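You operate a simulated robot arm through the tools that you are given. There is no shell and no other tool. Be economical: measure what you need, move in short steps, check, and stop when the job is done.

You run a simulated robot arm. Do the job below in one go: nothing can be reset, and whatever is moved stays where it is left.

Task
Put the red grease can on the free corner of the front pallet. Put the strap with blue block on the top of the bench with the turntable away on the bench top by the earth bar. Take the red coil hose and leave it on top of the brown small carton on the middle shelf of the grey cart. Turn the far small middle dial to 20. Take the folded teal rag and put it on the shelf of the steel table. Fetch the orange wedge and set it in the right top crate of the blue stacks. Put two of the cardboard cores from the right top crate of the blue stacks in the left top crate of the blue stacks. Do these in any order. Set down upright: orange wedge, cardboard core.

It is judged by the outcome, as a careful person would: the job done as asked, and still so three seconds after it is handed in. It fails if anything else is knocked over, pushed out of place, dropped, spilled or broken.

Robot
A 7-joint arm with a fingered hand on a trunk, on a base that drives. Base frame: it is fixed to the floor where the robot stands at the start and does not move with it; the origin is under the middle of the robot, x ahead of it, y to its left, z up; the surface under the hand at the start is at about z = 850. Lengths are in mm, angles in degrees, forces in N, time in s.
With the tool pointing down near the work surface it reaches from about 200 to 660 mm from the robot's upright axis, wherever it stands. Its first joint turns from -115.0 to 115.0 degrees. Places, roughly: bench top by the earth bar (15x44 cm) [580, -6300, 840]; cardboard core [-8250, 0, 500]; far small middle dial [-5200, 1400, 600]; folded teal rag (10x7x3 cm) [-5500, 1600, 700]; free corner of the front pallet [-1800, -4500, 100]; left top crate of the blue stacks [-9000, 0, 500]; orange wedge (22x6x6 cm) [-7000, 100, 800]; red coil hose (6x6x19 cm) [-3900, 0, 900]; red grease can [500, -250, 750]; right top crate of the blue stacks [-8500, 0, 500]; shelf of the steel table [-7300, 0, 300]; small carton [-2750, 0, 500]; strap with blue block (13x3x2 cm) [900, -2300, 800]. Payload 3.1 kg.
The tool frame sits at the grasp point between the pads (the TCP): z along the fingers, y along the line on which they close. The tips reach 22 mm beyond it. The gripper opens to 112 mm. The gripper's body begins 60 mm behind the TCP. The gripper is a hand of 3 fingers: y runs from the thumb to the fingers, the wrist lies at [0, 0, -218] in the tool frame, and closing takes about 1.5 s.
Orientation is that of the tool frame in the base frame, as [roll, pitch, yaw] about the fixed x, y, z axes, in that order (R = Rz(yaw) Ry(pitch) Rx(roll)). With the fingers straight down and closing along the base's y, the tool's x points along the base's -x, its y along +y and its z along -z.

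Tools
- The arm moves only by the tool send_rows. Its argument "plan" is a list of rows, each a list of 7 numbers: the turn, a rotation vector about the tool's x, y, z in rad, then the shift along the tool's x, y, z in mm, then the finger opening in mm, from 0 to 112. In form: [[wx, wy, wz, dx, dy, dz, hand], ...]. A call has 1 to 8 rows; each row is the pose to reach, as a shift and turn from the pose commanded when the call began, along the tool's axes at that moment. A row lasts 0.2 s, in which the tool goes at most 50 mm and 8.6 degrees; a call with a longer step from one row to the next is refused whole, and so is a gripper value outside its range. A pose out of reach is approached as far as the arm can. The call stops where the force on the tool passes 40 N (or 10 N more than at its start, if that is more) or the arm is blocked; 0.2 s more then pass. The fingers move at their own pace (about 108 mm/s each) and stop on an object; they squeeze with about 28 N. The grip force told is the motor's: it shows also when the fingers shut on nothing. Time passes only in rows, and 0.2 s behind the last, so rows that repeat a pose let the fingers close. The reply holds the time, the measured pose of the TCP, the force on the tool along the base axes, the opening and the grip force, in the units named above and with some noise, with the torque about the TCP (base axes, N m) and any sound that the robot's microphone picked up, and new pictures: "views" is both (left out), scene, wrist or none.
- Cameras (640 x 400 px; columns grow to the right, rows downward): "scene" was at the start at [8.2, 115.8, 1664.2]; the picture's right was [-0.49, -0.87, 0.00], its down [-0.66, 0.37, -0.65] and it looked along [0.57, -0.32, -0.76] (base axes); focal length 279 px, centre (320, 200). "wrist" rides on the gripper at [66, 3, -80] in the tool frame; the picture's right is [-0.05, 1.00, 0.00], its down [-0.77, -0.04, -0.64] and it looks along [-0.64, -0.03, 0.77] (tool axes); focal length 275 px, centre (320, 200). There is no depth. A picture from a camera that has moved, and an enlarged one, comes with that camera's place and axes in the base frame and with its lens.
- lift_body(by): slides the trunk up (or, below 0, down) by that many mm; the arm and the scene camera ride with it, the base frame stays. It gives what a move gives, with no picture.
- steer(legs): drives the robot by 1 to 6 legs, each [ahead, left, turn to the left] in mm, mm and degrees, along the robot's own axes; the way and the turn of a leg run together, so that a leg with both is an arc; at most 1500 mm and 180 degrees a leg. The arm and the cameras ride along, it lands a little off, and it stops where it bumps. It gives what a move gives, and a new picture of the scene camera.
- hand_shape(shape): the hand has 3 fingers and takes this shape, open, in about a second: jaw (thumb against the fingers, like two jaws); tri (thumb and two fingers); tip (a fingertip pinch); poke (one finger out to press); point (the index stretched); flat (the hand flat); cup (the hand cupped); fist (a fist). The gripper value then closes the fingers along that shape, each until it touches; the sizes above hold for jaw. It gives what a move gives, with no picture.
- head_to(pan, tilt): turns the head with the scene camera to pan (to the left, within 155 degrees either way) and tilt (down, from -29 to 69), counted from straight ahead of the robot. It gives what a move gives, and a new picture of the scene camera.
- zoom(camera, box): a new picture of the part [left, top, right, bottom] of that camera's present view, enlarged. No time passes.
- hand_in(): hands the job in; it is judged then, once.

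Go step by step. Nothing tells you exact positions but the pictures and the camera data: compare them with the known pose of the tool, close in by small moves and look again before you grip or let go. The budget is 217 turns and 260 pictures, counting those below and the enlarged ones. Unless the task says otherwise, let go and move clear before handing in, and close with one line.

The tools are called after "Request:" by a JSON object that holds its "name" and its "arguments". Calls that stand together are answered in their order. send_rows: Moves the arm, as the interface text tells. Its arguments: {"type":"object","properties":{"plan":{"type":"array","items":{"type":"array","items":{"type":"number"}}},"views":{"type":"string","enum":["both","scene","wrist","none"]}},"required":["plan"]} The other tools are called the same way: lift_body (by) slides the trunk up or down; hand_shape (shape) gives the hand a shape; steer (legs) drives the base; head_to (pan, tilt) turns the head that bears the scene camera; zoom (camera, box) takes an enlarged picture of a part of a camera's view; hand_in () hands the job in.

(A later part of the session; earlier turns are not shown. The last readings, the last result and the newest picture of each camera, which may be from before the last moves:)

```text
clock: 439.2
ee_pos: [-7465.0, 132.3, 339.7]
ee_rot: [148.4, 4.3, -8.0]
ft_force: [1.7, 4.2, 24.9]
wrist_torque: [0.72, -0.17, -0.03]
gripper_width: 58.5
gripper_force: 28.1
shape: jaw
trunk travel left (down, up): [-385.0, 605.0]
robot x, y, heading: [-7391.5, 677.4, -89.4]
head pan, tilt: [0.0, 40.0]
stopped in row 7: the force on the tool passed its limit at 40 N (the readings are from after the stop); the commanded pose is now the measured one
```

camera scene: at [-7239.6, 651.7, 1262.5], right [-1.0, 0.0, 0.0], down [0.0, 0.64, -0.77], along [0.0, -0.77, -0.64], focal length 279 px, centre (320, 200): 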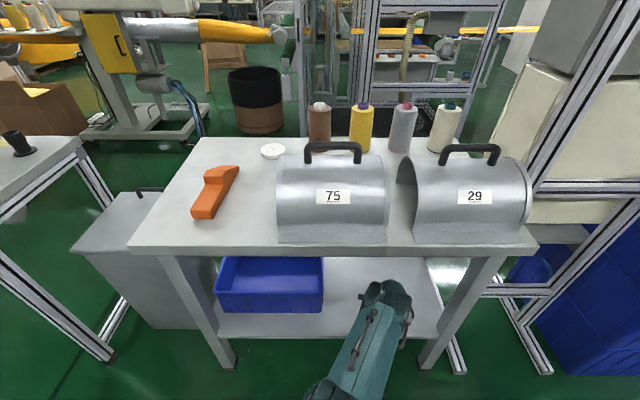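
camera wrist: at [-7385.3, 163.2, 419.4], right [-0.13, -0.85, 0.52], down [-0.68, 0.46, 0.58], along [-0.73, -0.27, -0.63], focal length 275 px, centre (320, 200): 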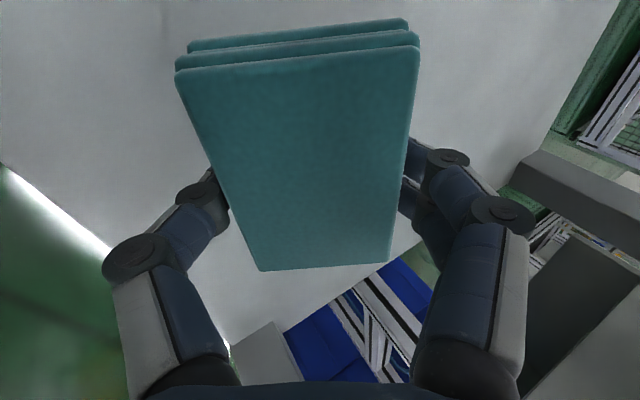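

The near edge touches the shelf. I'll release while rising slightly so the finger doesn't press into the shelf.

Request:
{"name": "send_rows", "arguments": {"plan": [[0, 0, 0, 0, 2, -3, 58], [0, 0, 0, 0, 3, -6, 66], [0, 0, 0, 0, 5, -10, 76], [0, 0, 0, 0, 8, -15, 90], [0, 0, 0, 0, 10, -22, 100], [0, 0, 0, 0, 10, -30, 100], [0, 0, 0, 0, 10, -60, 100], [0, 0, 0, 0, 10, -100, 100]], "views": "wrist"}}

```text
clock: 441.0
ee_pos: [-7451.3, 175.1, 425.7]
ee_rot: [148.8, 4.2, -8.0]
ft_force: [0.5, 0.2, 0.4]
wrist_torque: [0.01, -0.03, -0.01]
gripper_width: 99.9
gripper_force: 0.1
shape: jaw
trunk travel left (down, up): [-385.0, 605.0]
robot x, y, heading: [-7393.6, 676.6, -89.6]
head pan, tilt: [0.0, 40.0]
camera wrist: at [-7375.1, 203.5, 490.2], right [-0.13, -0.85, 0.52], down [-0.67, 0.46, 0.58], along [-0.73, -0.28, -0.63], focal length 275 px, centre (320, 200)
```

wrist: 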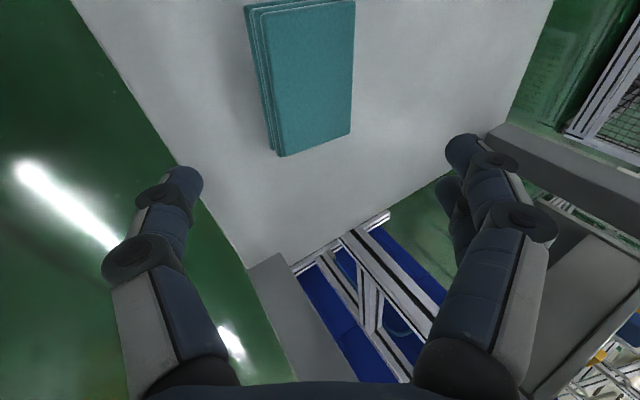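

The rag lies flat on the shelf. Next the orange wedge: I'll back out, restore the hand to vertical home yaw and raise the trunk.

Request:
{"name": "steer", "arguments": {"legs": [[-300, 0, 0]]}}

Request:
{"name": "send_rows", "arguments": {"plan": [[0.13, 0, 0, 0, 0, 0, 100], [0.26, 0, 0, 0, 0, 0, 100], [0.39, 0, 0, 0, 0, 0, 100], [0.54, 0, 0, 0, 0, 0, 100], [0.54, 0, 0, 0, 0, 0, 100]], "views": "none"}}

Request:
{"name": "send_rows", "arguments": {"plan": [[0, 0, -0.15, 0, 0, 0, 100], [0, 0, -0.3, 0, 0, 0, 100], [0, 0, -0.45, 0, 0, 0, 100], [0, 0, -0.6, 0, 0, 0, 100], [0, 0, -0.75, 0, 0, 0, 100], [0, 0, -0.9, 0, 0, 0, 100], [0, 0, -1.05, 0, 0, 0, 100], [0, 0, -1.2, 0, 0, 0, 100]], "views": "none"}}

Request:
{"name": "send_rows", "arguments": {"plan": [[0, 0, -0.15, 0, 0, 0, 100], [0, 0, -0.3, 0, 0, 0, 100], [0, 0, -0.45, 0, 0, 0, 100], [0, 0, -0.5, 0, 0, 0, 100]], "views": "none"}}

Request:
{"name": "lift_body", "arguments": {"by": 400}}

```text
clock: 443.0
ee_pos: [-7453.9, 473.4, 425.3]
ee_rot: [148.8, 4.2, -8.0]
ft_force: [0.8, -0.1, 0.7]
wrist_torque: [0.0, -0.01, 0.01]
gripper_width: 99.8
gripper_force: 0.1
shape: jaw
trunk travel left (down, up): [-385.0, 605.0]
robot x, y, heading: [-7396.2, 974.9, -89.6]
head pan, tilt: [0.0, 40.0]
camera scene: at [-7241.2, 952.3, 1262.6], right [-1.0, -0.01, 0.0], down [0.0, 0.64, -0.77], along [0.0, -0.77, -0.64], focal length 279 px, centre (320, 200)
```

scene: 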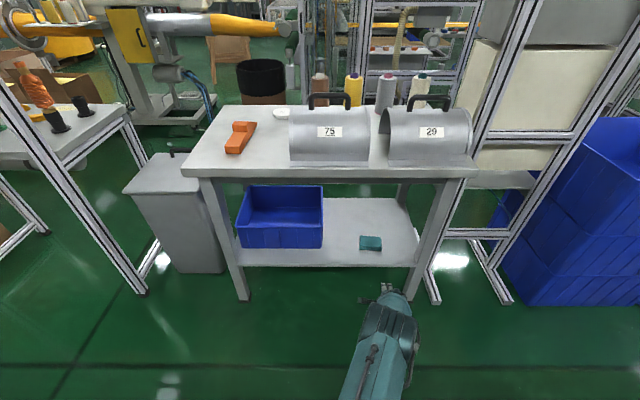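

```text
clock: 444.2
ee_pos: [-7438.5, 453.0, 424.2]
ee_rot: [170.9, 1.2, -7.6]
ft_force: [0.3, -0.3, 0.7]
wrist_torque: [0.02, -0.03, 0.03]
gripper_width: 99.7
gripper_force: 0.1
shape: jaw
out of reach, approached as far as the arm can: row 3, 4
trunk travel left (down, up): [-385.0, 605.0]
robot x, y, heading: [-7390.3, 975.9, -89.8]
head pan, tilt: [0.0, 40.0]
```

```text
clock: 446.0
ee_pos: [-7453.1, 473.9, 425.3]
ee_rot: [-176.2, 1.8, 61.1]
ft_force: [0.4, 0.2, -0.9]
wrist_torque: [0.0, -0.02, 0.01]
gripper_width: 99.6
gripper_force: 0.1
shape: jaw
out of reach, approached as far as the arm can: row 1
trunk travel left (down, up): [-385.0, 605.0]
robot x, y, heading: [-7395.8, 974.9, -89.6]
head pan, tilt: [0.0, 40.0]
```

```text
clock: 447.0
ee_pos: [-7452.9, 474.1, 423.8]
ee_rot: [-175.8, -0.5, 89.7]
ft_force: [0.0, -0.3, -0.2]
wrist_torque: [-0.01, -0.01, -0.02]
gripper_width: 100.2
gripper_force: 0.1
shape: jaw
trunk travel left (down, up): [-385.0, 605.0]
robot x, y, heading: [-7396.3, 974.0, -89.3]
head pan, tilt: [0.0, 40.0]
```

```text
clock: 450.9
ee_pos: [-7452.6, 473.9, 824.7]
ee_rot: [-175.8, -0.4, 89.6]
ft_force: [-0.5, -0.2, -0.4]
wrist_torque: [0.01, 0.05, 0.01]
gripper_width: 99.9
gripper_force: 0.2
shape: jaw
trunk travel left (down, up): [-785.0, 205.0]
robot x, y, heading: [-7393.7, 973.2, -89.7]
head pan, tilt: [0.0, 40.0]
```

Raising clear, then driving to stand in front of the wedge.

Request:
{"name": "lift_body", "arguments": {"by": 170}}

Request:
{"name": "steer", "arguments": {"legs": [[0, 440, 0], [325, 0, 0]]}}

Request:
{"name": "send_rows", "arguments": {"plan": [[0.02, 0, 0, -30, 10, 0, 100], [0.05, 0, 0, -60, 25, 0, 100], [0.07, 0, 0, -85, 40, 0, 100], [0.07, 0, 0, -85, 50, 0, 100], [0.07, 0, 0, -85, 50, 0, 100]], "views": "both"}}

```text
clock: 452.8
ee_pos: [-7450.9, 472.5, 995.6]
ee_rot: [-175.8, -0.3, 89.5]
ft_force: [0.4, 0.4, -0.1]
wrist_torque: [-0.01, 0.02, -0.02]
gripper_width: 100.0
gripper_force: 0.0
shape: jaw
trunk travel left (down, up): [-955.0, 35.0]
robot x, y, heading: [-7392.9, 979.1, -89.7]
head pan, tilt: [0.0, 40.0]
```

```text
clock: 457.2
ee_pos: [-7013.0, 151.1, 995.4]
ee_rot: [-175.8, -0.4, 89.2]
ft_force: [-0.3, 0.9, -0.1]
wrist_torque: [-0.01, 0.02, 0.02]
gripper_width: 99.7
gripper_force: 0.1
shape: jaw
trunk travel left (down, up): [-955.0, 35.0]
robot x, y, heading: [-6951.5, 651.9, -89.8]
head pan, tilt: [0.0, 40.0]
camera scene: at [-6799.4, 629.4, 1832.6], right [-1.0, 0.0, 0.0], down [0.0, 0.64, -0.77], along [0.0, -0.77, -0.64], focal length 279 px, centre (320, 200)
```

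scene: 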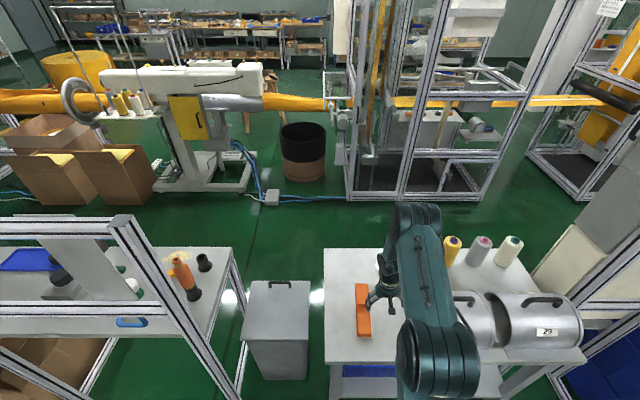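

```text
clock: 458.4
ee_pos: [-6963.9, 66.2, 990.7]
ee_rot: [-171.8, -0.3, 89.2]
ft_force: [1.0, 0.1, 0.1]
wrist_torque: [0.01, 0.0, 0.0]
gripper_width: 100.0
gripper_force: 0.1
shape: jaw
trunk travel left (down, up): [-955.0, 35.0]
robot x, y, heading: [-6953.0, 652.9, -89.9]
head pan, tilt: [0.0, 40.0]
camera scene: at [-6799.6, 628.5, 1832.6], right [-1.0, 0.0, 0.0], down [0.0, 0.64, -0.77], along [0.0, -0.77, -0.64], focal length 279 px, centre (320, 200)
camera wrist: at [-6947.4, 131.3, 1069.5], right [0.99, -0.06, -0.14], down [0.04, -0.78, 0.63], along [-0.15, -0.63, -0.76], focal length 275 px, centre (320, 200)
```

scene: 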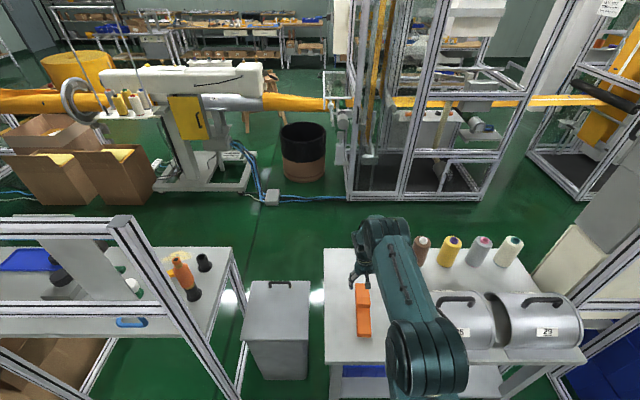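
wrist: 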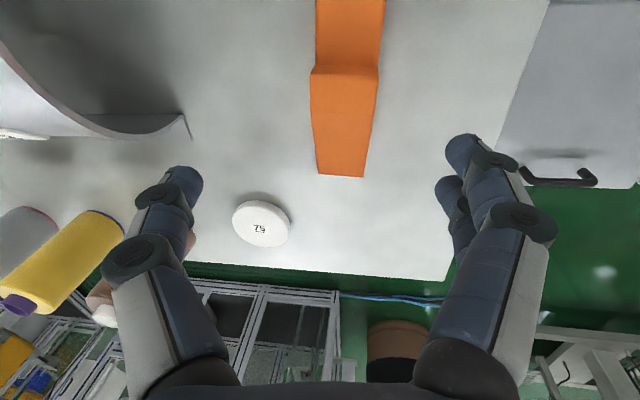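

I tilted the wrong way slightly; before correcting, I'll zoom to see the wedge's shape.

Request:
{"name": "zoom", "arguments": {"camera": "scene", "box": [320, 260, 400, 360]}}

Request:
{"name": "send_rows", "arguments": {"plan": [[-0.05, 0, 0, 10, 0, 0, 100], [-0.1, 0, 0, 15, 0, 0, 100], [-0.145, 0, 0, 15, 0, 30, 100], [-0.145, 0, 0, 15, 0, 60, 100], [-0.145, 0, 0, 15, 0, 60, 100]], "views": "wrist"}}

```text
4.00 times, centred on (360, 310) of scene
camera zoom: at [-6799.6, 628.5, 1832.6], right [-1.0, 0.0, 0.0], down [0.0, 0.64, -0.77], along [0.0, -0.77, -0.64], focal length 1115 px, centre (160, -240)
```

zoom: 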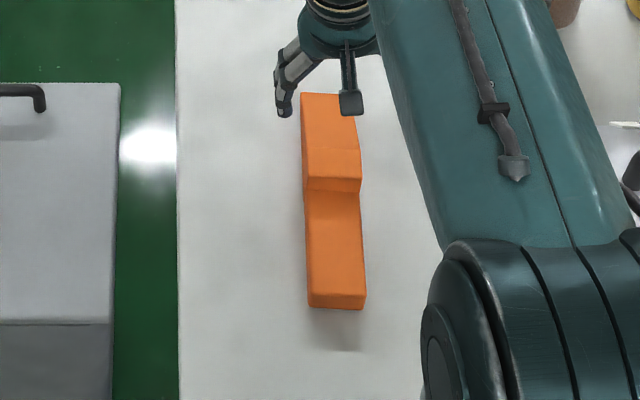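

```text
clock: 459.6
ee_pos: [-6972.8, 81.7, 931.4]
ee_rot: [179.9, -0.3, 89.3]
ft_force: [-0.1, 0.1, 0.3]
wrist_torque: [0.0, -0.01, -0.01]
gripper_width: 100.0
gripper_force: 0.0
shape: jaw
trunk travel left (down, up): [-955.0, 35.0]
robot x, y, heading: [-6953.5, 650.5, -90.1]
head pan, tilt: [0.0, 40.0]
camera wrist: at [-6967.9, 147.4, 1011.7], right [1.0, -0.06, 0.0], down [-0.05, -0.77, 0.63], along [-0.04, -0.63, -0.78], focal length 275 px, centre (320, 200)
```

wrist: 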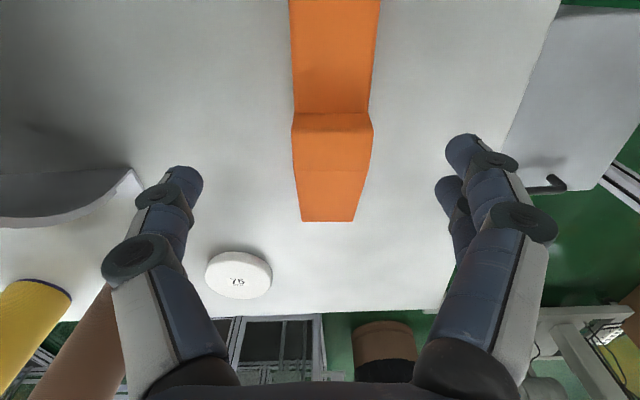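

The tallest part is near the middle (y≈55). I'll centre there, open to 80 and descend.

Request:
{"name": "send_rows", "arguments": {"plan": [[0, 0, 0, -28, 8, 20, 90], [0, 0, 0, -28, 8, 60, 90], [0, 0, 0, -28, 8, 90, 90], [0, 0, 0, -28, 8, 105, 90], [0, 0, 0, -28, 8, 110, 90], [0, 0, 0, -28, 8, 115, 90], [0, 0, 0, -28, 8, 118, 90], [0, 0, 0, -28, 8, 118, 90]], "views": "wrist"}}

```text
clock: 461.4
ee_pos: [-6960.5, 102.6, 854.3]
ee_rot: [179.9, -0.3, 89.2]
ft_force: [-1.1, -0.1, -0.2]
wrist_torque: [-0.04, 0.0, 0.01]
gripper_width: 90.3
gripper_force: 0.1
shape: jaw
out of reach, approached as far as the arm can: row 1, 2, 3, 4, 5, 6, 7, 8
trunk travel left (down, up): [-955.0, 35.0]
robot x, y, heading: [-6954.6, 653.3, -90.0]
head pan, tilt: [0.0, 40.0]
camera wrist: at [-6956.2, 167.9, 934.0], right [1.0, -0.06, 0.0], down [-0.05, -0.77, 0.63], along [-0.04, -0.63, -0.78], focal length 275 px, centre (320, 200)
```

wrist: 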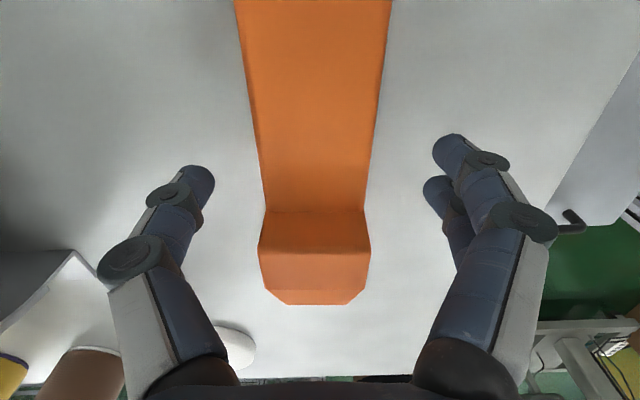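

Arm reach stops short, so I'll use the base for the last 48 mm and the trunk to lower.

Request:
{"name": "steer", "arguments": {"legs": [[48, -3, 0]]}}

Request:
{"name": "lift_body", "arguments": {"by": -25}}

Request:
{"name": "send_rows", "arguments": {"plan": [[0, 0, 0, 0, 0, 0, 90]], "views": "wrist"}}

```text
clock: 462.3
ee_pos: [-6963.9, 57.0, 855.0]
ee_rot: [179.9, -0.2, 89.2]
ft_force: [1.0, -0.3, -0.6]
wrist_torque: [0.0, 0.01, -0.02]
gripper_width: 90.6
gripper_force: 0.1
shape: jaw
trunk travel left (down, up): [-955.0, 35.0]
robot x, y, heading: [-6957.9, 607.6, -90.1]
head pan, tilt: [0.0, 40.0]
camera scene: at [-6802.0, 585.0, 1832.6], right [-1.0, 0.0, 0.0], down [0.0, 0.64, -0.77], along [0.0, -0.77, -0.64], focal length 279 px, centre (320, 200)
```

scene: 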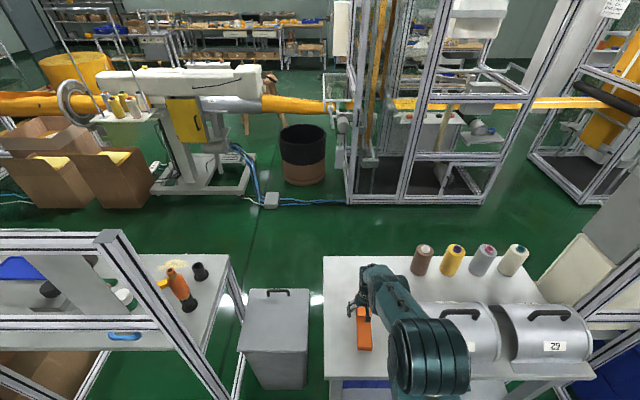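

```text
clock: 463.0
ee_pos: [-6962.8, 54.3, 829.0]
ee_rot: [179.9, -0.4, 89.3]
ft_force: [0.0, -0.1, 0.0]
wrist_torque: [-0.02, 0.0, -0.02]
gripper_width: 90.2
gripper_force: 0.0
shape: jaw
trunk travel left (down, up): [-930.0, 60.0]
robot x, y, heading: [-6956.2, 604.8, -90.0]
head pan, tilt: [0.0, 40.0]
```

```text
clock: 463.4
ee_pos: [-6962.3, 55.9, 829.3]
ee_rot: [179.9, -0.4, 89.1]
ft_force: [-0.2, 0.1, 0.3]
wrist_torque: [-0.01, 0.02, 0.03]
gripper_width: 90.2
gripper_force: 0.0
shape: jaw
trunk travel left (down, up): [-930.0, 60.0]
robot x, y, heading: [-6955.4, 608.5, -90.0]
head pan, tilt: [0.0, 40.0]
camera wrist: at [-6958.8, 120.5, 908.9], right [1.0, -0.06, 0.0], down [-0.05, -0.77, 0.63], along [-0.04, -0.63, -0.78], focal length 275 px, centre (320, 200)
```

wrist: 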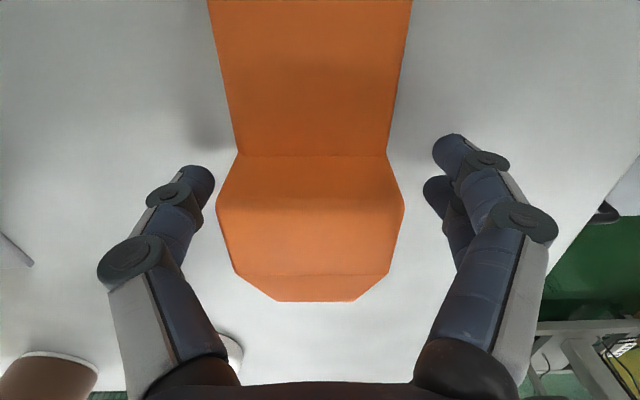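

Fingers straddle the raised part. Lowering 12 mm and closing.

Request:
{"name": "lift_body", "arguments": {"by": -12}}

Request:
{"name": "send_rows", "arguments": {"plan": [[0, 0, 0, 0, -2, 0, 40], [0, 0, 0, 0, -3, 0, 30], [0, 0, 0, 0, -3, 0, 30], [0, 0, 0, 0, -3, 0, 30], [0, 0, 0, 0, -3, 0, 30], [0, 0, 0, 0, -3, 0, 30]], "views": "wrist"}}

```text
clock: 464.0
ee_pos: [-6963.9, 54.6, 821.5]
ee_rot: [179.8, 0.1, 89.3]
ft_force: [-0.6, -1.1, 35.1]
wrist_torque: [0.01, -0.34, -0.09]
gripper_width: 89.1
gripper_force: 0.0
shape: jaw
trunk travel left (down, up): [-918.0, 72.0]
robot x, y, heading: [-6954.3, 604.4, -89.8]
head pan, tilt: [0.0, 40.0]
```

```text
clock: 464.4
ee_pos: [-6963.7, 54.4, 821.1]
ee_rot: [179.9, 0.4, 89.3]
ft_force: [0.6, 2.2, 30.3]
wrist_torque: [0.14, -0.23, -0.02]
gripper_width: 47.6
gripper_force: 28.5
shape: jaw
trunk travel left (down, up): [-918.0, 72.0]
robot x, y, heading: [-6955.3, 602.4, -90.1]
head pan, tilt: [0.0, 40.0]
stopped in row 1: the force on the tool passed its limit at 51 N (the readings are from after the stop); the commanded pose is now the measured one
camera wrist: at [-6959.9, 120.7, 901.0], right [1.0, -0.06, 0.0], down [-0.05, -0.77, 0.64], along [-0.04, -0.64, -0.77], focal length 275 px, centre (320, 200)
```

wrist: 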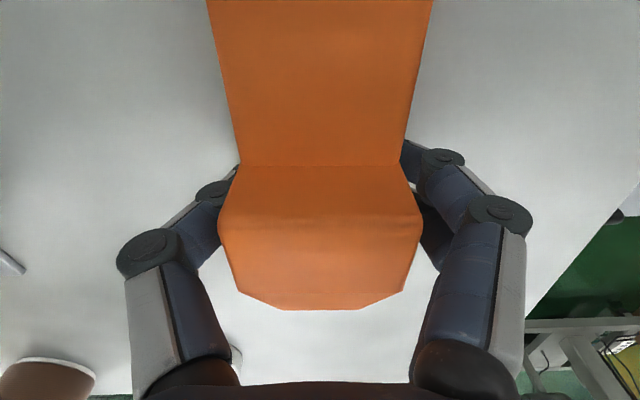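

Wedge gripped; the table is at z≈800. Lifting and backing out.

Request:
{"name": "lift_body", "arguments": {"by": 72}}

Request:
{"name": "steer", "arguments": {"legs": [[-330, 0, 0]]}}

Request:
{"name": "head_to", "arguments": {"pan": -60, "tilt": 30}}

```text
clock: 465.5
ee_pos: [-6963.7, 53.6, 890.6]
ee_rot: [179.9, -0.1, 89.3]
ft_force: [0.0, -0.1, -5.4]
wrist_torque: [-0.05, 0.0, 0.01]
gripper_width: 46.6
gripper_force: 27.7
shape: jaw
trunk travel left (down, up): [-990.0, 0.0]
robot x, y, heading: [-6955.7, 606.9, -89.9]
head pan, tilt: [0.0, 40.0]
```

```text
clock: 467.7
ee_pos: [-6964.2, 381.0, 889.9]
ee_rot: [179.9, -0.2, 89.5]
ft_force: [-0.5, 0.4, -5.1]
wrist_torque: [-0.06, -0.01, 0.01]
gripper_width: 46.8
gripper_force: 28.1
shape: jaw
trunk travel left (down, up): [-990.0, 0.0]
robot x, y, heading: [-6955.9, 935.9, -89.8]
head pan, tilt: [0.0, 40.0]
camera scene: at [-6803.1, 908.2, 1867.5], right [-1.0, 0.0, 0.0], down [0.0, 0.64, -0.77], along [0.0, -0.77, -0.64], focal length 279 px, centre (320, 200)
```

scene: 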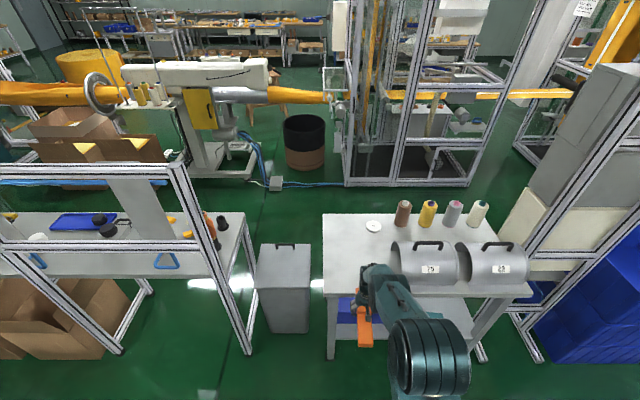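

```text
clock: 469.0
ee_pos: [-6965.0, 380.7, 890.5]
ee_rot: [179.9, -0.1, 89.5]
ft_force: [-0.4, -0.1, -4.9]
wrist_torque: [-0.04, 0.0, -0.02]
gripper_width: 46.8
gripper_force: 27.9
shape: jaw
trunk travel left (down, up): [-990.0, 0.0]
robot x, y, heading: [-6955.2, 934.5, -90.0]
head pan, tilt: [-60.0, 30.0]
camera scene: at [-6881.5, 948.8, 1882.9], right [-0.5, 0.86, 0.0], down [0.43, 0.25, -0.87], along [-0.75, -0.44, -0.5], focal length 279 px, centre (320, 200)
```

scene: 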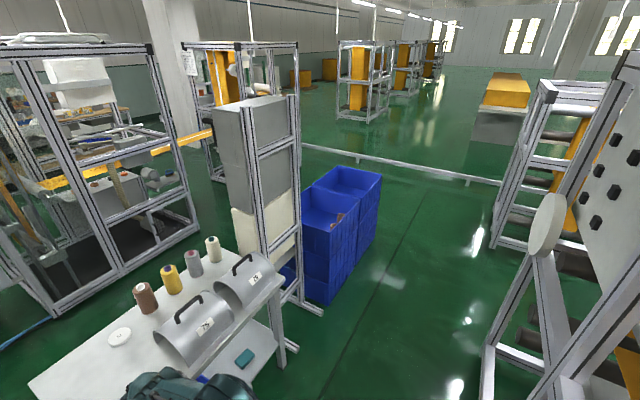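

The right top crate is the nearer stack around (-8550, 0) with its rim near z 700. I'll strafe along the aisle to face it.

Request:
{"name": "steer", "arguments": {"legs": [[0, -1500, 0], [0, -60, 0]]}}

Request:
{"name": "head_to", "arguments": {"pan": 0, "tilt": 45}}

```text
clock: 477.0
ee_pos: [-8518.9, 367.6, 889.5]
ee_rot: [-180.0, -0.2, 90.1]
ft_force: [0.6, -0.3, -4.8]
wrist_torque: [-0.06, 0.0, -0.02]
gripper_width: 46.9
gripper_force: 27.6
shape: jaw
trunk travel left (down, up): [-990.0, 0.0]
robot x, y, heading: [-8516.5, 921.5, -89.3]
head pan, tilt: [-60.0, 30.0]
camera scene: at [-8439.5, 935.9, 1882.7], right [-0.51, 0.86, 0.0], down [0.43, 0.26, -0.87], along [-0.74, -0.44, -0.5], focal length 279 px, centre (320, 200)
```

scene: 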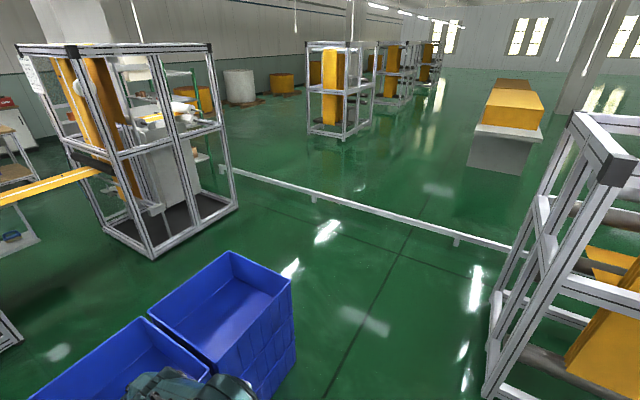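

```text
clock: 478.3
ee_pos: [-8519.4, 367.3, 890.0]
ee_rot: [179.7, 0.0, 90.1]
ft_force: [-0.2, 0.3, -4.0]
wrist_torque: [-0.08, 0.0, 0.01]
gripper_width: 46.9
gripper_force: 27.5
shape: jaw
trunk travel left (down, up): [-990.0, 0.0]
robot x, y, heading: [-8514.6, 919.2, -89.2]
head pan, tilt: [0.0, 45.0]
camera scene: at [-8364.8, 900.9, 1860.4], right [-1.0, -0.01, 0.0], down [-0.01, 0.71, -0.71], along [0.01, -0.71, -0.71], focal length 279 px, centre (320, 200)
```

scene: 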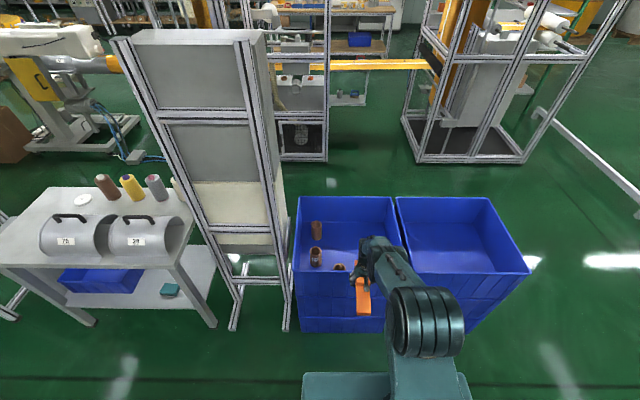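

Request:
{"name": "zoom", "arguments": {"camera": "scene", "box": [280, 180, 440, 340]}}

```text
2.50 times, centred on (360, 260) of scene
camera zoom: at [-8364.8, 900.9, 1860.4], right [-1.0, -0.01, 0.0], down [-0.01, 0.71, -0.71], along [0.01, -0.71, -0.71], focal length 697 px, centre (220, 50)
```

zoom: 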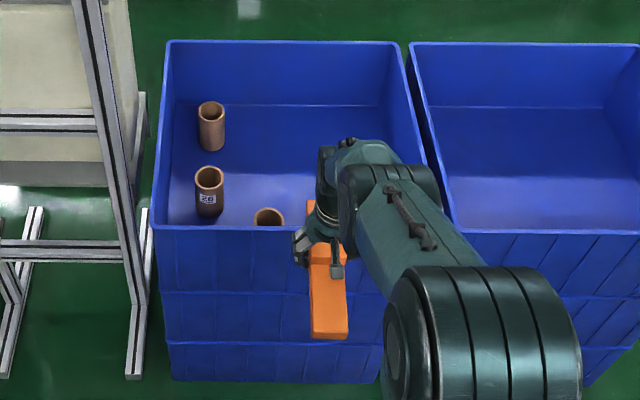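

Three upright cores stand in the +x half of the right crate; the other half is free. I'll bring the wedge over the free half at about (-8620, 40).

Request:
{"name": "steer", "arguments": {"legs": [[0, -105, -0.8], [325, 0, 0]]}}

Request:
{"name": "lift_body", "arguments": {"by": -200}}

Request:
{"name": "send_rows", "arguments": {"plan": [[0, 0, 0, 0, 0, 0, 30]], "views": "both"}}

```text
clock: 481.2
ee_pos: [-8629.6, 43.4, 889.7]
ee_rot: [179.9, -0.1, 89.3]
ft_force: [0.5, 0.6, -4.3]
wrist_torque: [-0.07, -0.04, 0.02]
gripper_width: 46.9
gripper_force: 27.5
shape: jaw
trunk travel left (down, up): [-990.0, 0.0]
robot x, y, heading: [-8619.7, 590.4, -89.7]
head pan, tilt: [0.0, 45.0]
camera scene: at [-8467.6, 574.8, 1860.3], right [-1.0, 0.0, 0.0], down [0.0, 0.71, -0.71], along [0.0, -0.71, -0.71], focal length 279 px, centre (320, 200)
```

scene: 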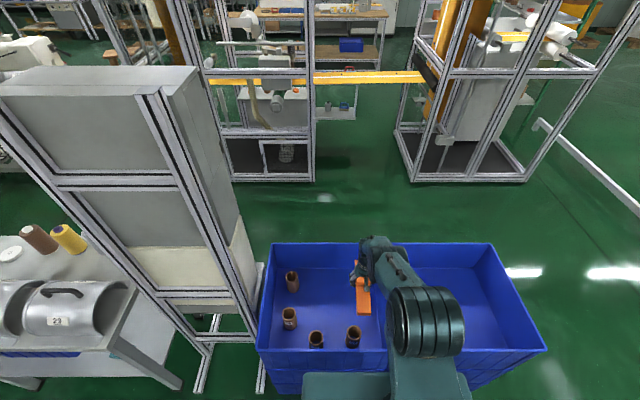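

```text
clock: 483.4
ee_pos: [-8630.1, 42.4, 689.2]
ee_rot: [179.8, -0.1, 89.3]
ft_force: [0.5, 0.0, -4.4]
wrist_torque: [-0.05, 0.0, 0.02]
gripper_width: 46.5
gripper_force: 28.7
shape: jaw
trunk travel left (down, up): [-790.0, 200.0]
robot x, y, heading: [-8624.2, 594.5, -90.0]
head pan, tilt: [0.0, 45.0]
```

```text
clock: 483.8
ee_pos: [-8630.0, 42.3, 689.6]
ee_rot: [179.9, -0.2, 89.3]
ft_force: [0.4, -1.0, -3.8]
wrist_torque: [-0.03, -0.02, -0.01]
gripper_width: 46.9
gripper_force: 28.0
shape: jaw
trunk travel left (down, up): [-790.0, 200.0]
robot x, y, heading: [-8619.2, 593.0, -89.8]
head pan, tilt: [0.0, 45.0]
camera scene: at [-8467.5, 574.0, 1660.3], right [-1.0, 0.0, 0.0], down [0.0, 0.71, -0.71], along [0.0, -0.71, -0.71], focal length 279 px, centre (320, 200)
camera wrist: at [-8625.1, 108.5, 769.8], right [1.0, -0.06, 0.0], down [-0.05, -0.77, 0.63], along [-0.04, -0.63, -0.77], focal length 275 px, centre (320, 200)
```

scene: 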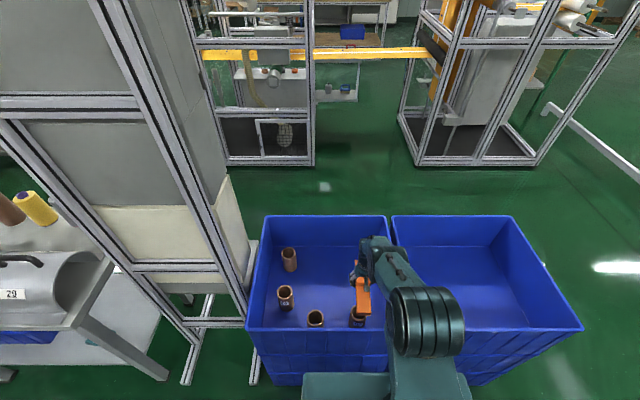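
wrist: 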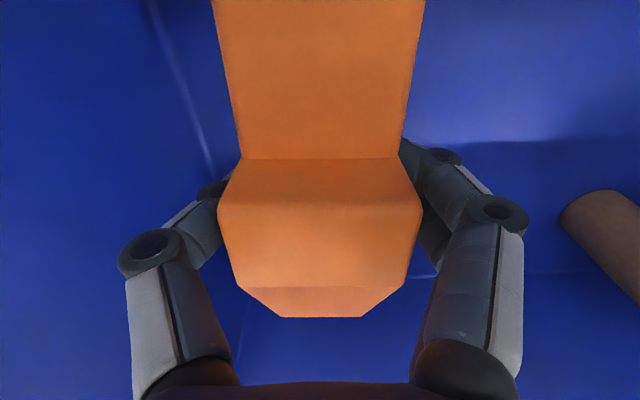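

A fourth core stands right below the wedge's near end at about (-8608, 120). I'll shift the wedge 70 mm toward the free side (x≈-8700) before lowering.

Request:
{"name": "steer", "arguments": {"legs": [[0, -70, 0]]}}

Request:
{"name": "lift_body", "arguments": {"by": -110}}

Request:
{"name": "send_rows", "arguments": {"plan": [[0, 0, 0, 0, 0, 0, 30]], "views": "both"}}

```text
clock: 485.3
ee_pos: [-8689.6, 43.6, 689.3]
ee_rot: [179.7, -0.2, 90.0]
ft_force: [7.9, -0.8, -3.6]
wrist_torque: [-0.03, 0.24, 0.09]
gripper_width: 43.9
gripper_force: 27.7
shape: jaw
trunk travel left (down, up): [-790.0, 200.0]
robot x, y, heading: [-8687.8, 596.6, -89.5]
head pan, tilt: [0.0, 45.0]
stopped in leg 1: the force on the tool passed its limit at 40 N (the readings are from after the stop); the commanded pose is now the measured one
camera scene: at [-8535.7, 574.8, 1660.2], right [-1.0, -0.01, 0.0], down [0.0, 0.71, -0.71], along [0.0, -0.71, -0.71], focal length 279 px, centre (320, 200)
```

scene: 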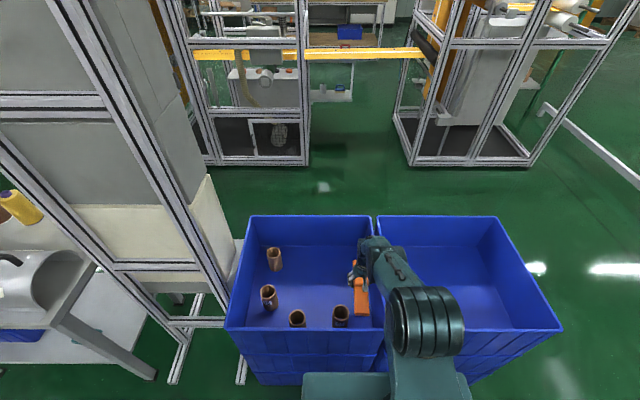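

```text
clock: 486.8
ee_pos: [-8689.1, 42.5, 579.3]
ee_rot: [179.7, -0.3, 89.9]
ft_force: [17.5, -0.6, -4.8]
wrist_torque: [-0.04, 0.45, 0.08]
gripper_width: 43.9
gripper_force: 28.0
shape: jaw
trunk travel left (down, up): [-680.0, 310.0]
robot x, y, heading: [-8688.1, 592.6, -89.6]
head pan, tilt: [0.0, 45.0]
```

```text
clock: 487.2
ee_pos: [-8691.1, 42.9, 579.7]
ee_rot: [179.7, -0.2, 89.9]
ft_force: [18.6, 0.1, -6.4]
wrist_torque: [-0.06, 0.4, 0.01]
gripper_width: 43.9
gripper_force: 28.1
shape: jaw
trunk travel left (down, up): [-680.0, 310.0]
robot x, y, heading: [-8686.1, 594.2, -89.7]
head pan, tilt: [0.0, 45.0]
camera scene: at [-8533.2, 574.1, 1549.9], right [-1.0, -0.01, 0.0], down [-0.01, 0.71, -0.71], along [0.0, -0.71, -0.71], focal length 279 px, centre (320, 200)
camera wrist: at [-8686.6, 108.6, 659.5], right [1.0, -0.05, 0.0], down [-0.04, -0.77, 0.63], along [-0.03, -0.63, -0.77], focal length 275 px, centre (320, 200)
```

scene: 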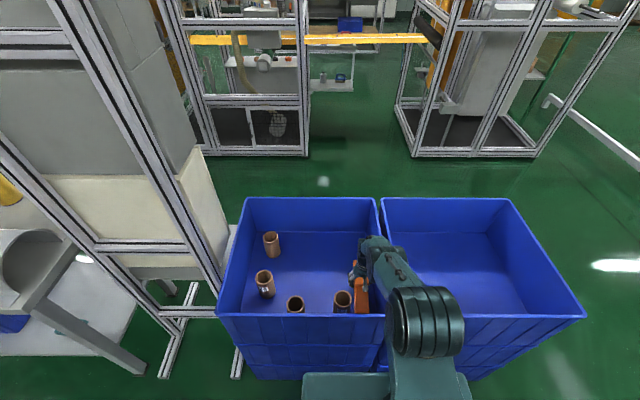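
wrist: 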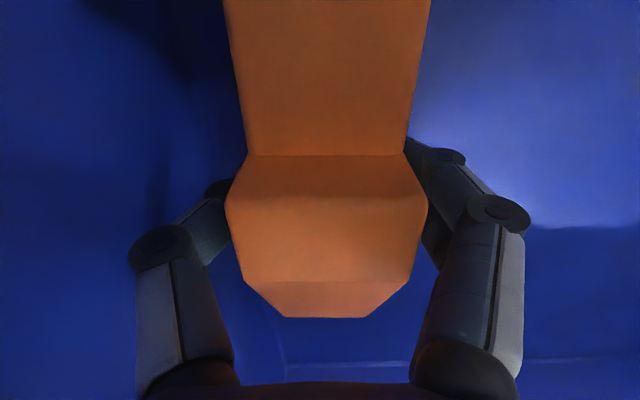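

The hand is lightly touching the crate's side wall. I'll ease 8 mm off the wall and move 45 mm deeper to clear the core, then check.

Request:
{"name": "send_rows", "arguments": {"plan": [[0, 0, 0, 0, 5, 0, 30], [0, 0, 0, 0, 9, 0, 30], [0, 0, 0, 0, 9, 0, 30]], "views": "none"}}

Request:
{"name": "steer", "arguments": {"legs": [[45, 0, 0]]}}

Request:
{"name": "zoom", "arguments": {"camera": "scene", "box": [210, 190, 410, 340]}}

```text
clock: 488.0
ee_pos: [-8684.0, 43.4, 579.4]
ee_rot: [179.7, -0.2, 89.8]
ft_force: [0.0, 0.1, -4.7]
wrist_torque: [-0.04, 0.05, 0.0]
gripper_width: 44.5
gripper_force: 28.3
shape: jaw
trunk travel left (down, up): [-680.0, 310.0]
robot x, y, heading: [-8689.8, 596.0, -89.6]
head pan, tilt: [0.0, 45.0]
```

```text
clock: 488.9
ee_pos: [-8682.6, -4.0, 578.3]
ee_rot: [179.7, -0.3, 89.9]
ft_force: [-0.2, -0.5, -4.5]
wrist_torque: [-0.03, -0.01, -0.01]
gripper_width: 44.8
gripper_force: 28.3
shape: jaw
trunk travel left (down, up): [-680.0, 310.0]
robot x, y, heading: [-8688.5, 551.9, -89.7]
head pan, tilt: [0.0, 45.0]
camera scene: at [-8535.8, 527.6, 1550.2], right [-1.0, -0.01, 0.0], down [0.0, 0.71, -0.71], along [0.0, -0.71, -0.71], focal length 279 px, centre (320, 200)
```

scene: 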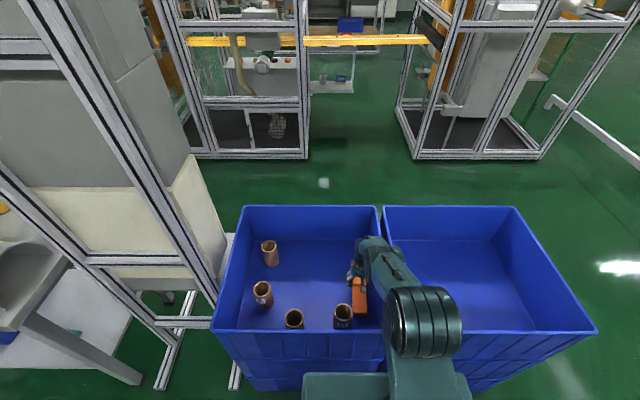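

```text
2.67 times, centred on (310, 265) of scene
camera zoom: at [-8535.8, 527.6, 1550.2], right [-1.0, -0.01, 0.0], down [0.0, 0.71, -0.71], along [0.0, -0.71, -0.71], focal length 743 px, centre (347, 27)
```

zoom: 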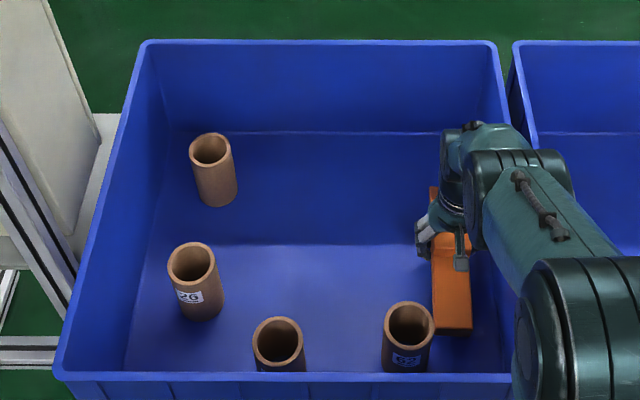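

Clear of the cores now. Lowering toward the crate floor.

Request:
{"name": "lift_body", "arguments": {"by": -55}}

Request:
{"name": "send_rows", "arguments": {"plan": [[0, 0, 0, 0, 0, 4, 30], [0, 0, 0, 0, 0, 8, 30], [0, 0, 0, 0, 0, 12, 30], [0, 0, 0, 0, 0, 16, 30], [0, 0, 0, 0, 0, 20, 30], [0, 0, 0, 0, 0, 24, 30], [0, 0, 0, 0, 0, 27, 30], [0, 0, 0, 0, 0, 30, 30]], "views": "wrist"}}

```text
clock: 489.4
ee_pos: [-8681.3, -3.3, 557.5]
ee_rot: [179.6, -0.3, 89.8]
ft_force: [0.1, 6.9, 18.9]
wrist_torque: [0.11, -0.26, 0.11]
gripper_width: 46.6
gripper_force: 27.5
shape: jaw
trunk travel left (down, up): [-655.0, 335.0]
robot x, y, heading: [-8686.9, 550.7, -89.6]
head pan, tilt: [0.0, 45.0]
stopped: the force on the tool passed its limit at 76 N (the readings are from after the stop); the commanded pose is now the measured one
```

```text
clock: 490.2
ee_pos: [-8681.6, -2.7, 557.1]
ee_rot: [179.7, 0.2, 89.9]
ft_force: [0.4, 9.8, 29.3]
wrist_torque: [0.27, -0.1, 0.05]
gripper_width: 47.4
gripper_force: 27.8
shape: jaw
out of reach, approached as far as the arm can: row 2, 3
trunk travel left (down, up): [-655.0, 335.0]
robot x, y, heading: [-8690.2, 552.0, -89.6]
head pan, tilt: [0.0, 45.0]
stopped in row 3: the force on the tool passed its limit at 41 N (the readings are from after the stop); the commanded pose is now the measured one
camera wrist: at [-8677.8, 64.8, 636.9], right [1.0, -0.05, 0.01], down [-0.04, -0.77, 0.64], along [-0.03, -0.64, -0.77], focal length 275 px, centre (320, 200)
```

wrist: 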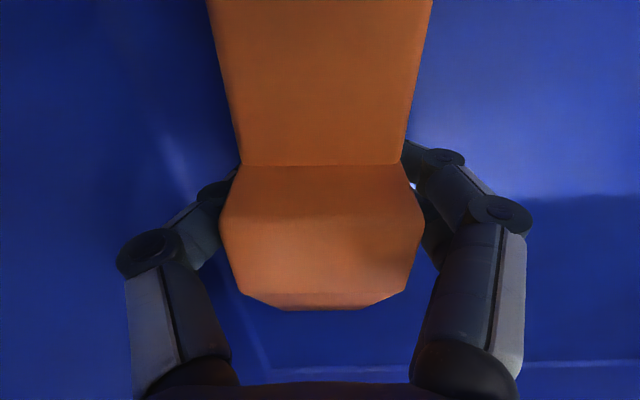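

The wedge rests on the crate floor (about z 535). Easing up a hair and releasing.

Request:
{"name": "send_rows", "arguments": {"plan": [[0, 0, 0, 0, 0, -1, 40], [0, 0, 0, 0, 0, -1, 55], [0, 0, 0, 0, 0, -1, 66], [0, 0, 0, 0, 0, -1, 66], [0, 0, 0, 0, 0, -1, 66]], "views": "none"}}

Request:
{"name": "lift_body", "arguments": {"by": 170}}

Request:
{"name": "send_rows", "arguments": {"plan": [[0, 0, 0, 0, 0, 0, 90]], "views": "wrist"}}

```text
clock: 491.4
ee_pos: [-8681.4, -4.1, 557.1]
ee_rot: [179.7, 0.3, 89.9]
ft_force: [-1.9, -0.6, 25.5]
wrist_torque: [0.01, 0.02, 0.06]
gripper_width: 55.2
gripper_force: 0.1
shape: jaw
trunk travel left (down, up): [-655.0, 335.0]
robot x, y, heading: [-8689.2, 550.6, -89.4]
head pan, tilt: [0.0, 45.0]
```

```text
clock: 493.3
ee_pos: [-8681.7, -4.2, 725.9]
ee_rot: [179.7, 0.0, 89.8]
ft_force: [-0.2, -0.2, -0.3]
wrist_torque: [-0.02, -0.02, 0.0]
gripper_width: 65.6
gripper_force: 0.0
shape: jaw
trunk travel left (down, up): [-825.0, 165.0]
robot x, y, heading: [-8687.9, 551.2, -89.5]
head pan, tilt: [0.0, 45.0]
```

```text
clock: 493.7
ee_pos: [-8682.2, -3.9, 725.4]
ee_rot: [179.7, 0.0, 89.9]
ft_force: [0.7, 0.5, 0.8]
wrist_torque: [-0.01, -0.01, 0.01]
gripper_width: 89.6
gripper_force: 0.1
shape: jaw
trunk travel left (down, up): [-825.0, 165.0]
robot x, y, heading: [-8690.3, 548.9, -89.6]
head pan, tilt: [0.0, 45.0]
camera wrist: at [-8678.1, 62.3, 805.2], right [1.0, -0.05, 0.01], down [-0.04, -0.77, 0.64], along [-0.03, -0.64, -0.77], focal length 275 px, centre (320, 200)
```

wrist: 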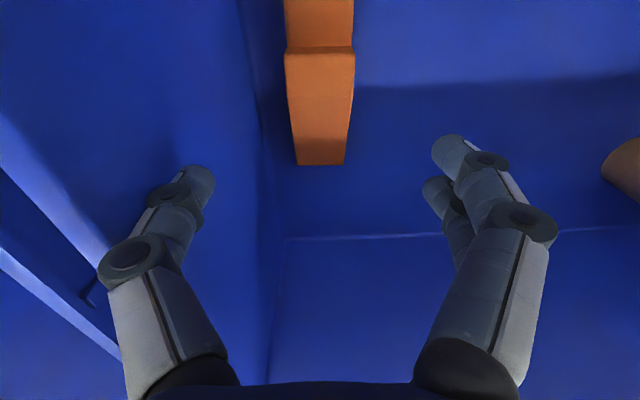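

The wedge sits upright in the right crate. Now the cores: I'll take core "26" (B) at about (-8333, 61) first.

Request:
{"name": "lift_body", "arguments": {"by": 80}}

Request:
{"name": "steer", "arguments": {"legs": [[-65, 0, -0.4], [0, 347, 0]]}}

Request:
{"name": "send_rows", "arguments": {"plan": [[0, 0, 0, 0, 0, 0, 100]], "views": "wrist"}}

```text
clock: 494.9
ee_pos: [-8681.8, -4.2, 805.2]
ee_rot: [179.7, 0.0, 89.8]
ft_force: [0.7, 0.5, -0.5]
wrist_torque: [0.0, 0.01, 0.0]
gripper_width: 90.0
gripper_force: 0.1
shape: jaw
trunk travel left (down, up): [-905.0, 85.0]
robot x, y, heading: [-8689.0, 548.2, -89.7]
head pan, tilt: [0.0, 45.0]
```

```text
clock: 497.7
ee_pos: [-8338.2, 60.8, 806.0]
ee_rot: [179.7, 0.1, 89.5]
ft_force: [-0.3, -0.5, 0.3]
wrist_torque: [-0.01, 0.01, 0.01]
gripper_width: 89.7
gripper_force: 0.0
shape: jaw
trunk travel left (down, up): [-905.0, 85.0]
robot x, y, heading: [-8341.8, 612.9, -90.0]
head pan, tilt: [0.0, 45.0]
camera scene: at [-8188.9, 593.7, 1775.1], right [-1.0, 0.0, 0.0], down [0.0, 0.71, -0.71], along [0.0, -0.71, -0.71], focal length 279 px, centre (320, 200)
```

scene: 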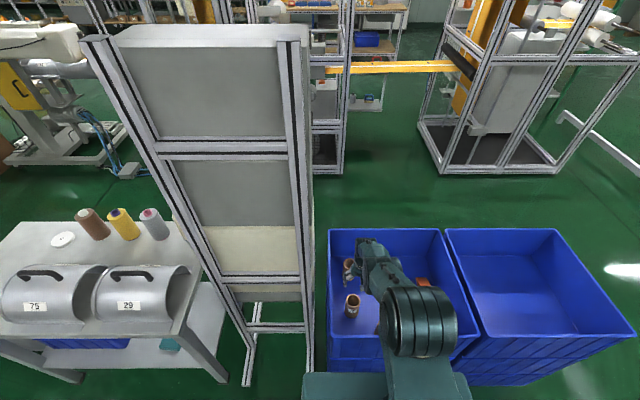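

```text
clock: 498.1
ee_pos: [-8339.3, 59.8, 805.4]
ee_rot: [179.7, 0.0, 89.5]
ft_force: [0.4, -0.3, 0.0]
wrist_torque: [0.04, 0.0, 0.01]
gripper_width: 99.4
gripper_force: 0.0
shape: jaw
trunk travel left (down, up): [-905.0, 85.0]
robot x, y, heading: [-8343.1, 614.4, -90.0]
head pan, tilt: [0.0, 45.0]
camera wrist: at [-8335.1, 126.5, 885.1], right [1.0, -0.06, 0.01], down [-0.05, -0.77, 0.64], along [-0.03, -0.63, -0.77], focal length 275 px, centre (320, 200)
```

wrist: 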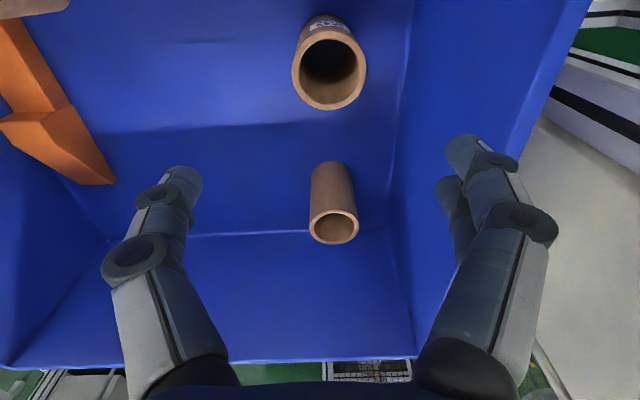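

Core B's centre is about (-8329, 70). Centring and lowering around it.

Request:
{"name": "send_rows", "arguments": {"plan": [[0, 0, 0, 5, 5, 0, 90], [0, 0, 0, 10, 10, 0, 90], [0, 0, 0, 10, 10, 0, 90]], "views": "none"}}

Request:
{"name": "lift_body", "arguments": {"by": -110}}

Request:
{"name": "send_rows", "arguments": {"plan": [[0, 0, 0, 0, 0, 0, 90]], "views": "wrist"}}

```text
clock: 498.9
ee_pos: [-8327.8, 70.7, 805.0]
ee_rot: [179.7, 0.0, 89.5]
ft_force: [-0.3, 0.2, 0.0]
wrist_torque: [-0.02, 0.03, 0.01]
gripper_width: 90.1
gripper_force: 0.1
shape: jaw
trunk travel left (down, up): [-905.0, 85.0]
robot x, y, heading: [-8341.7, 618.8, -90.1]
head pan, tilt: [0.0, 45.0]
```

```text
clock: 500.4
ee_pos: [-8328.7, 70.7, 695.4]
ee_rot: [179.7, 0.0, 89.5]
ft_force: [0.2, -0.5, 0.5]
wrist_torque: [0.01, 0.03, 0.0]
gripper_width: 90.6
gripper_force: 0.1
shape: jaw
trunk travel left (down, up): [-795.0, 195.0]
robot x, y, heading: [-8340.5, 612.1, -90.3]
head pan, tilt: [0.0, 45.0]
```

```text
clock: 500.8
ee_pos: [-8327.1, 69.8, 694.4]
ee_rot: [179.7, 0.0, 89.5]
ft_force: [0.1, -0.2, 0.2]
wrist_torque: [0.01, 0.02, 0.01]
gripper_width: 90.4
gripper_force: 0.0
shape: jaw
trunk travel left (down, up): [-795.0, 195.0]
robot x, y, heading: [-8337.5, 614.7, -90.1]
head pan, tilt: [0.0, 45.0]
camera wrist: at [-8324.5, 136.5, 775.3], right [1.0, -0.06, 0.01], down [-0.05, -0.77, 0.64], along [-0.03, -0.63, -0.77], focal length 275 px, centre (320, 200)
```

wrist: 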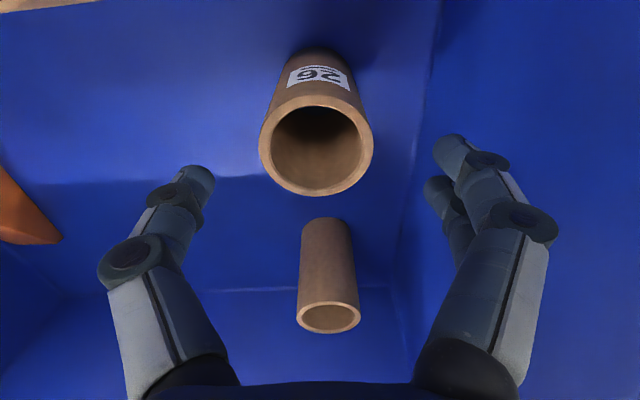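

Aligned (top ≈644). Lowering 80 mm and closing.

Request:
{"name": "lift_body", "arguments": {"by": -80}}

Request:
{"name": "send_rows", "arguments": {"plan": [[0, 0, 0, 0, -2, 0, 60], [0, 0, 0, 0, -2, 0, 30], [0, 0, 0, 0, -2, 0, 30], [0, 0, 0, 0, -2, 0, 30], [0, 0, 0, 0, -2, 0, 30], [0, 0, 0, 0, -2, 0, 30]], "views": "wrist"}}

```text
clock: 501.9
ee_pos: [-8329.3, 70.7, 615.0]
ee_rot: [179.7, 0.0, 89.5]
ft_force: [0.9, 0.7, 0.1]
wrist_torque: [0.02, 0.0, 0.01]
gripper_width: 90.3
gripper_force: 0.2
shape: jaw
trunk travel left (down, up): [-715.0, 275.0]
robot x, y, heading: [-8344.5, 612.6, -90.3]
head pan, tilt: [0.0, 45.0]
```

```text
clock: 503.3
ee_pos: [-8331.0, 70.1, 615.6]
ee_rot: [179.7, 0.0, 89.5]
ft_force: [0.8, -0.1, 0.2]
wrist_torque: [0.0, -0.02, -0.02]
gripper_width: 50.3
gripper_force: 27.9
shape: jaw
trunk travel left (down, up): [-715.0, 275.0]
robot x, y, heading: [-8342.8, 612.8, -90.1]
head pan, tilt: [0.0, 45.0]
camera wrist: at [-8326.4, 136.5, 695.1], right [1.0, -0.06, 0.01], down [-0.05, -0.77, 0.64], along [-0.03, -0.63, -0.77], focal length 275 px, centre (320, 200)
```

wrist: 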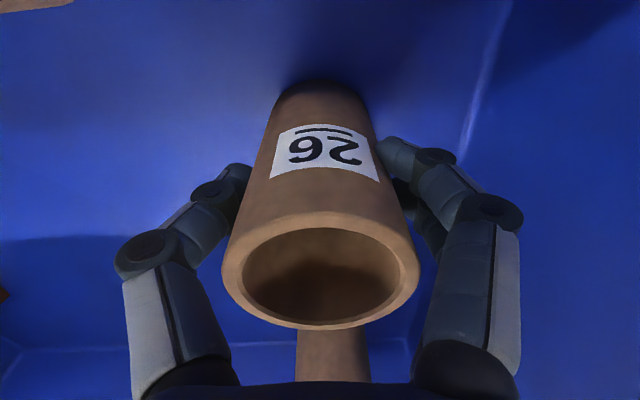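

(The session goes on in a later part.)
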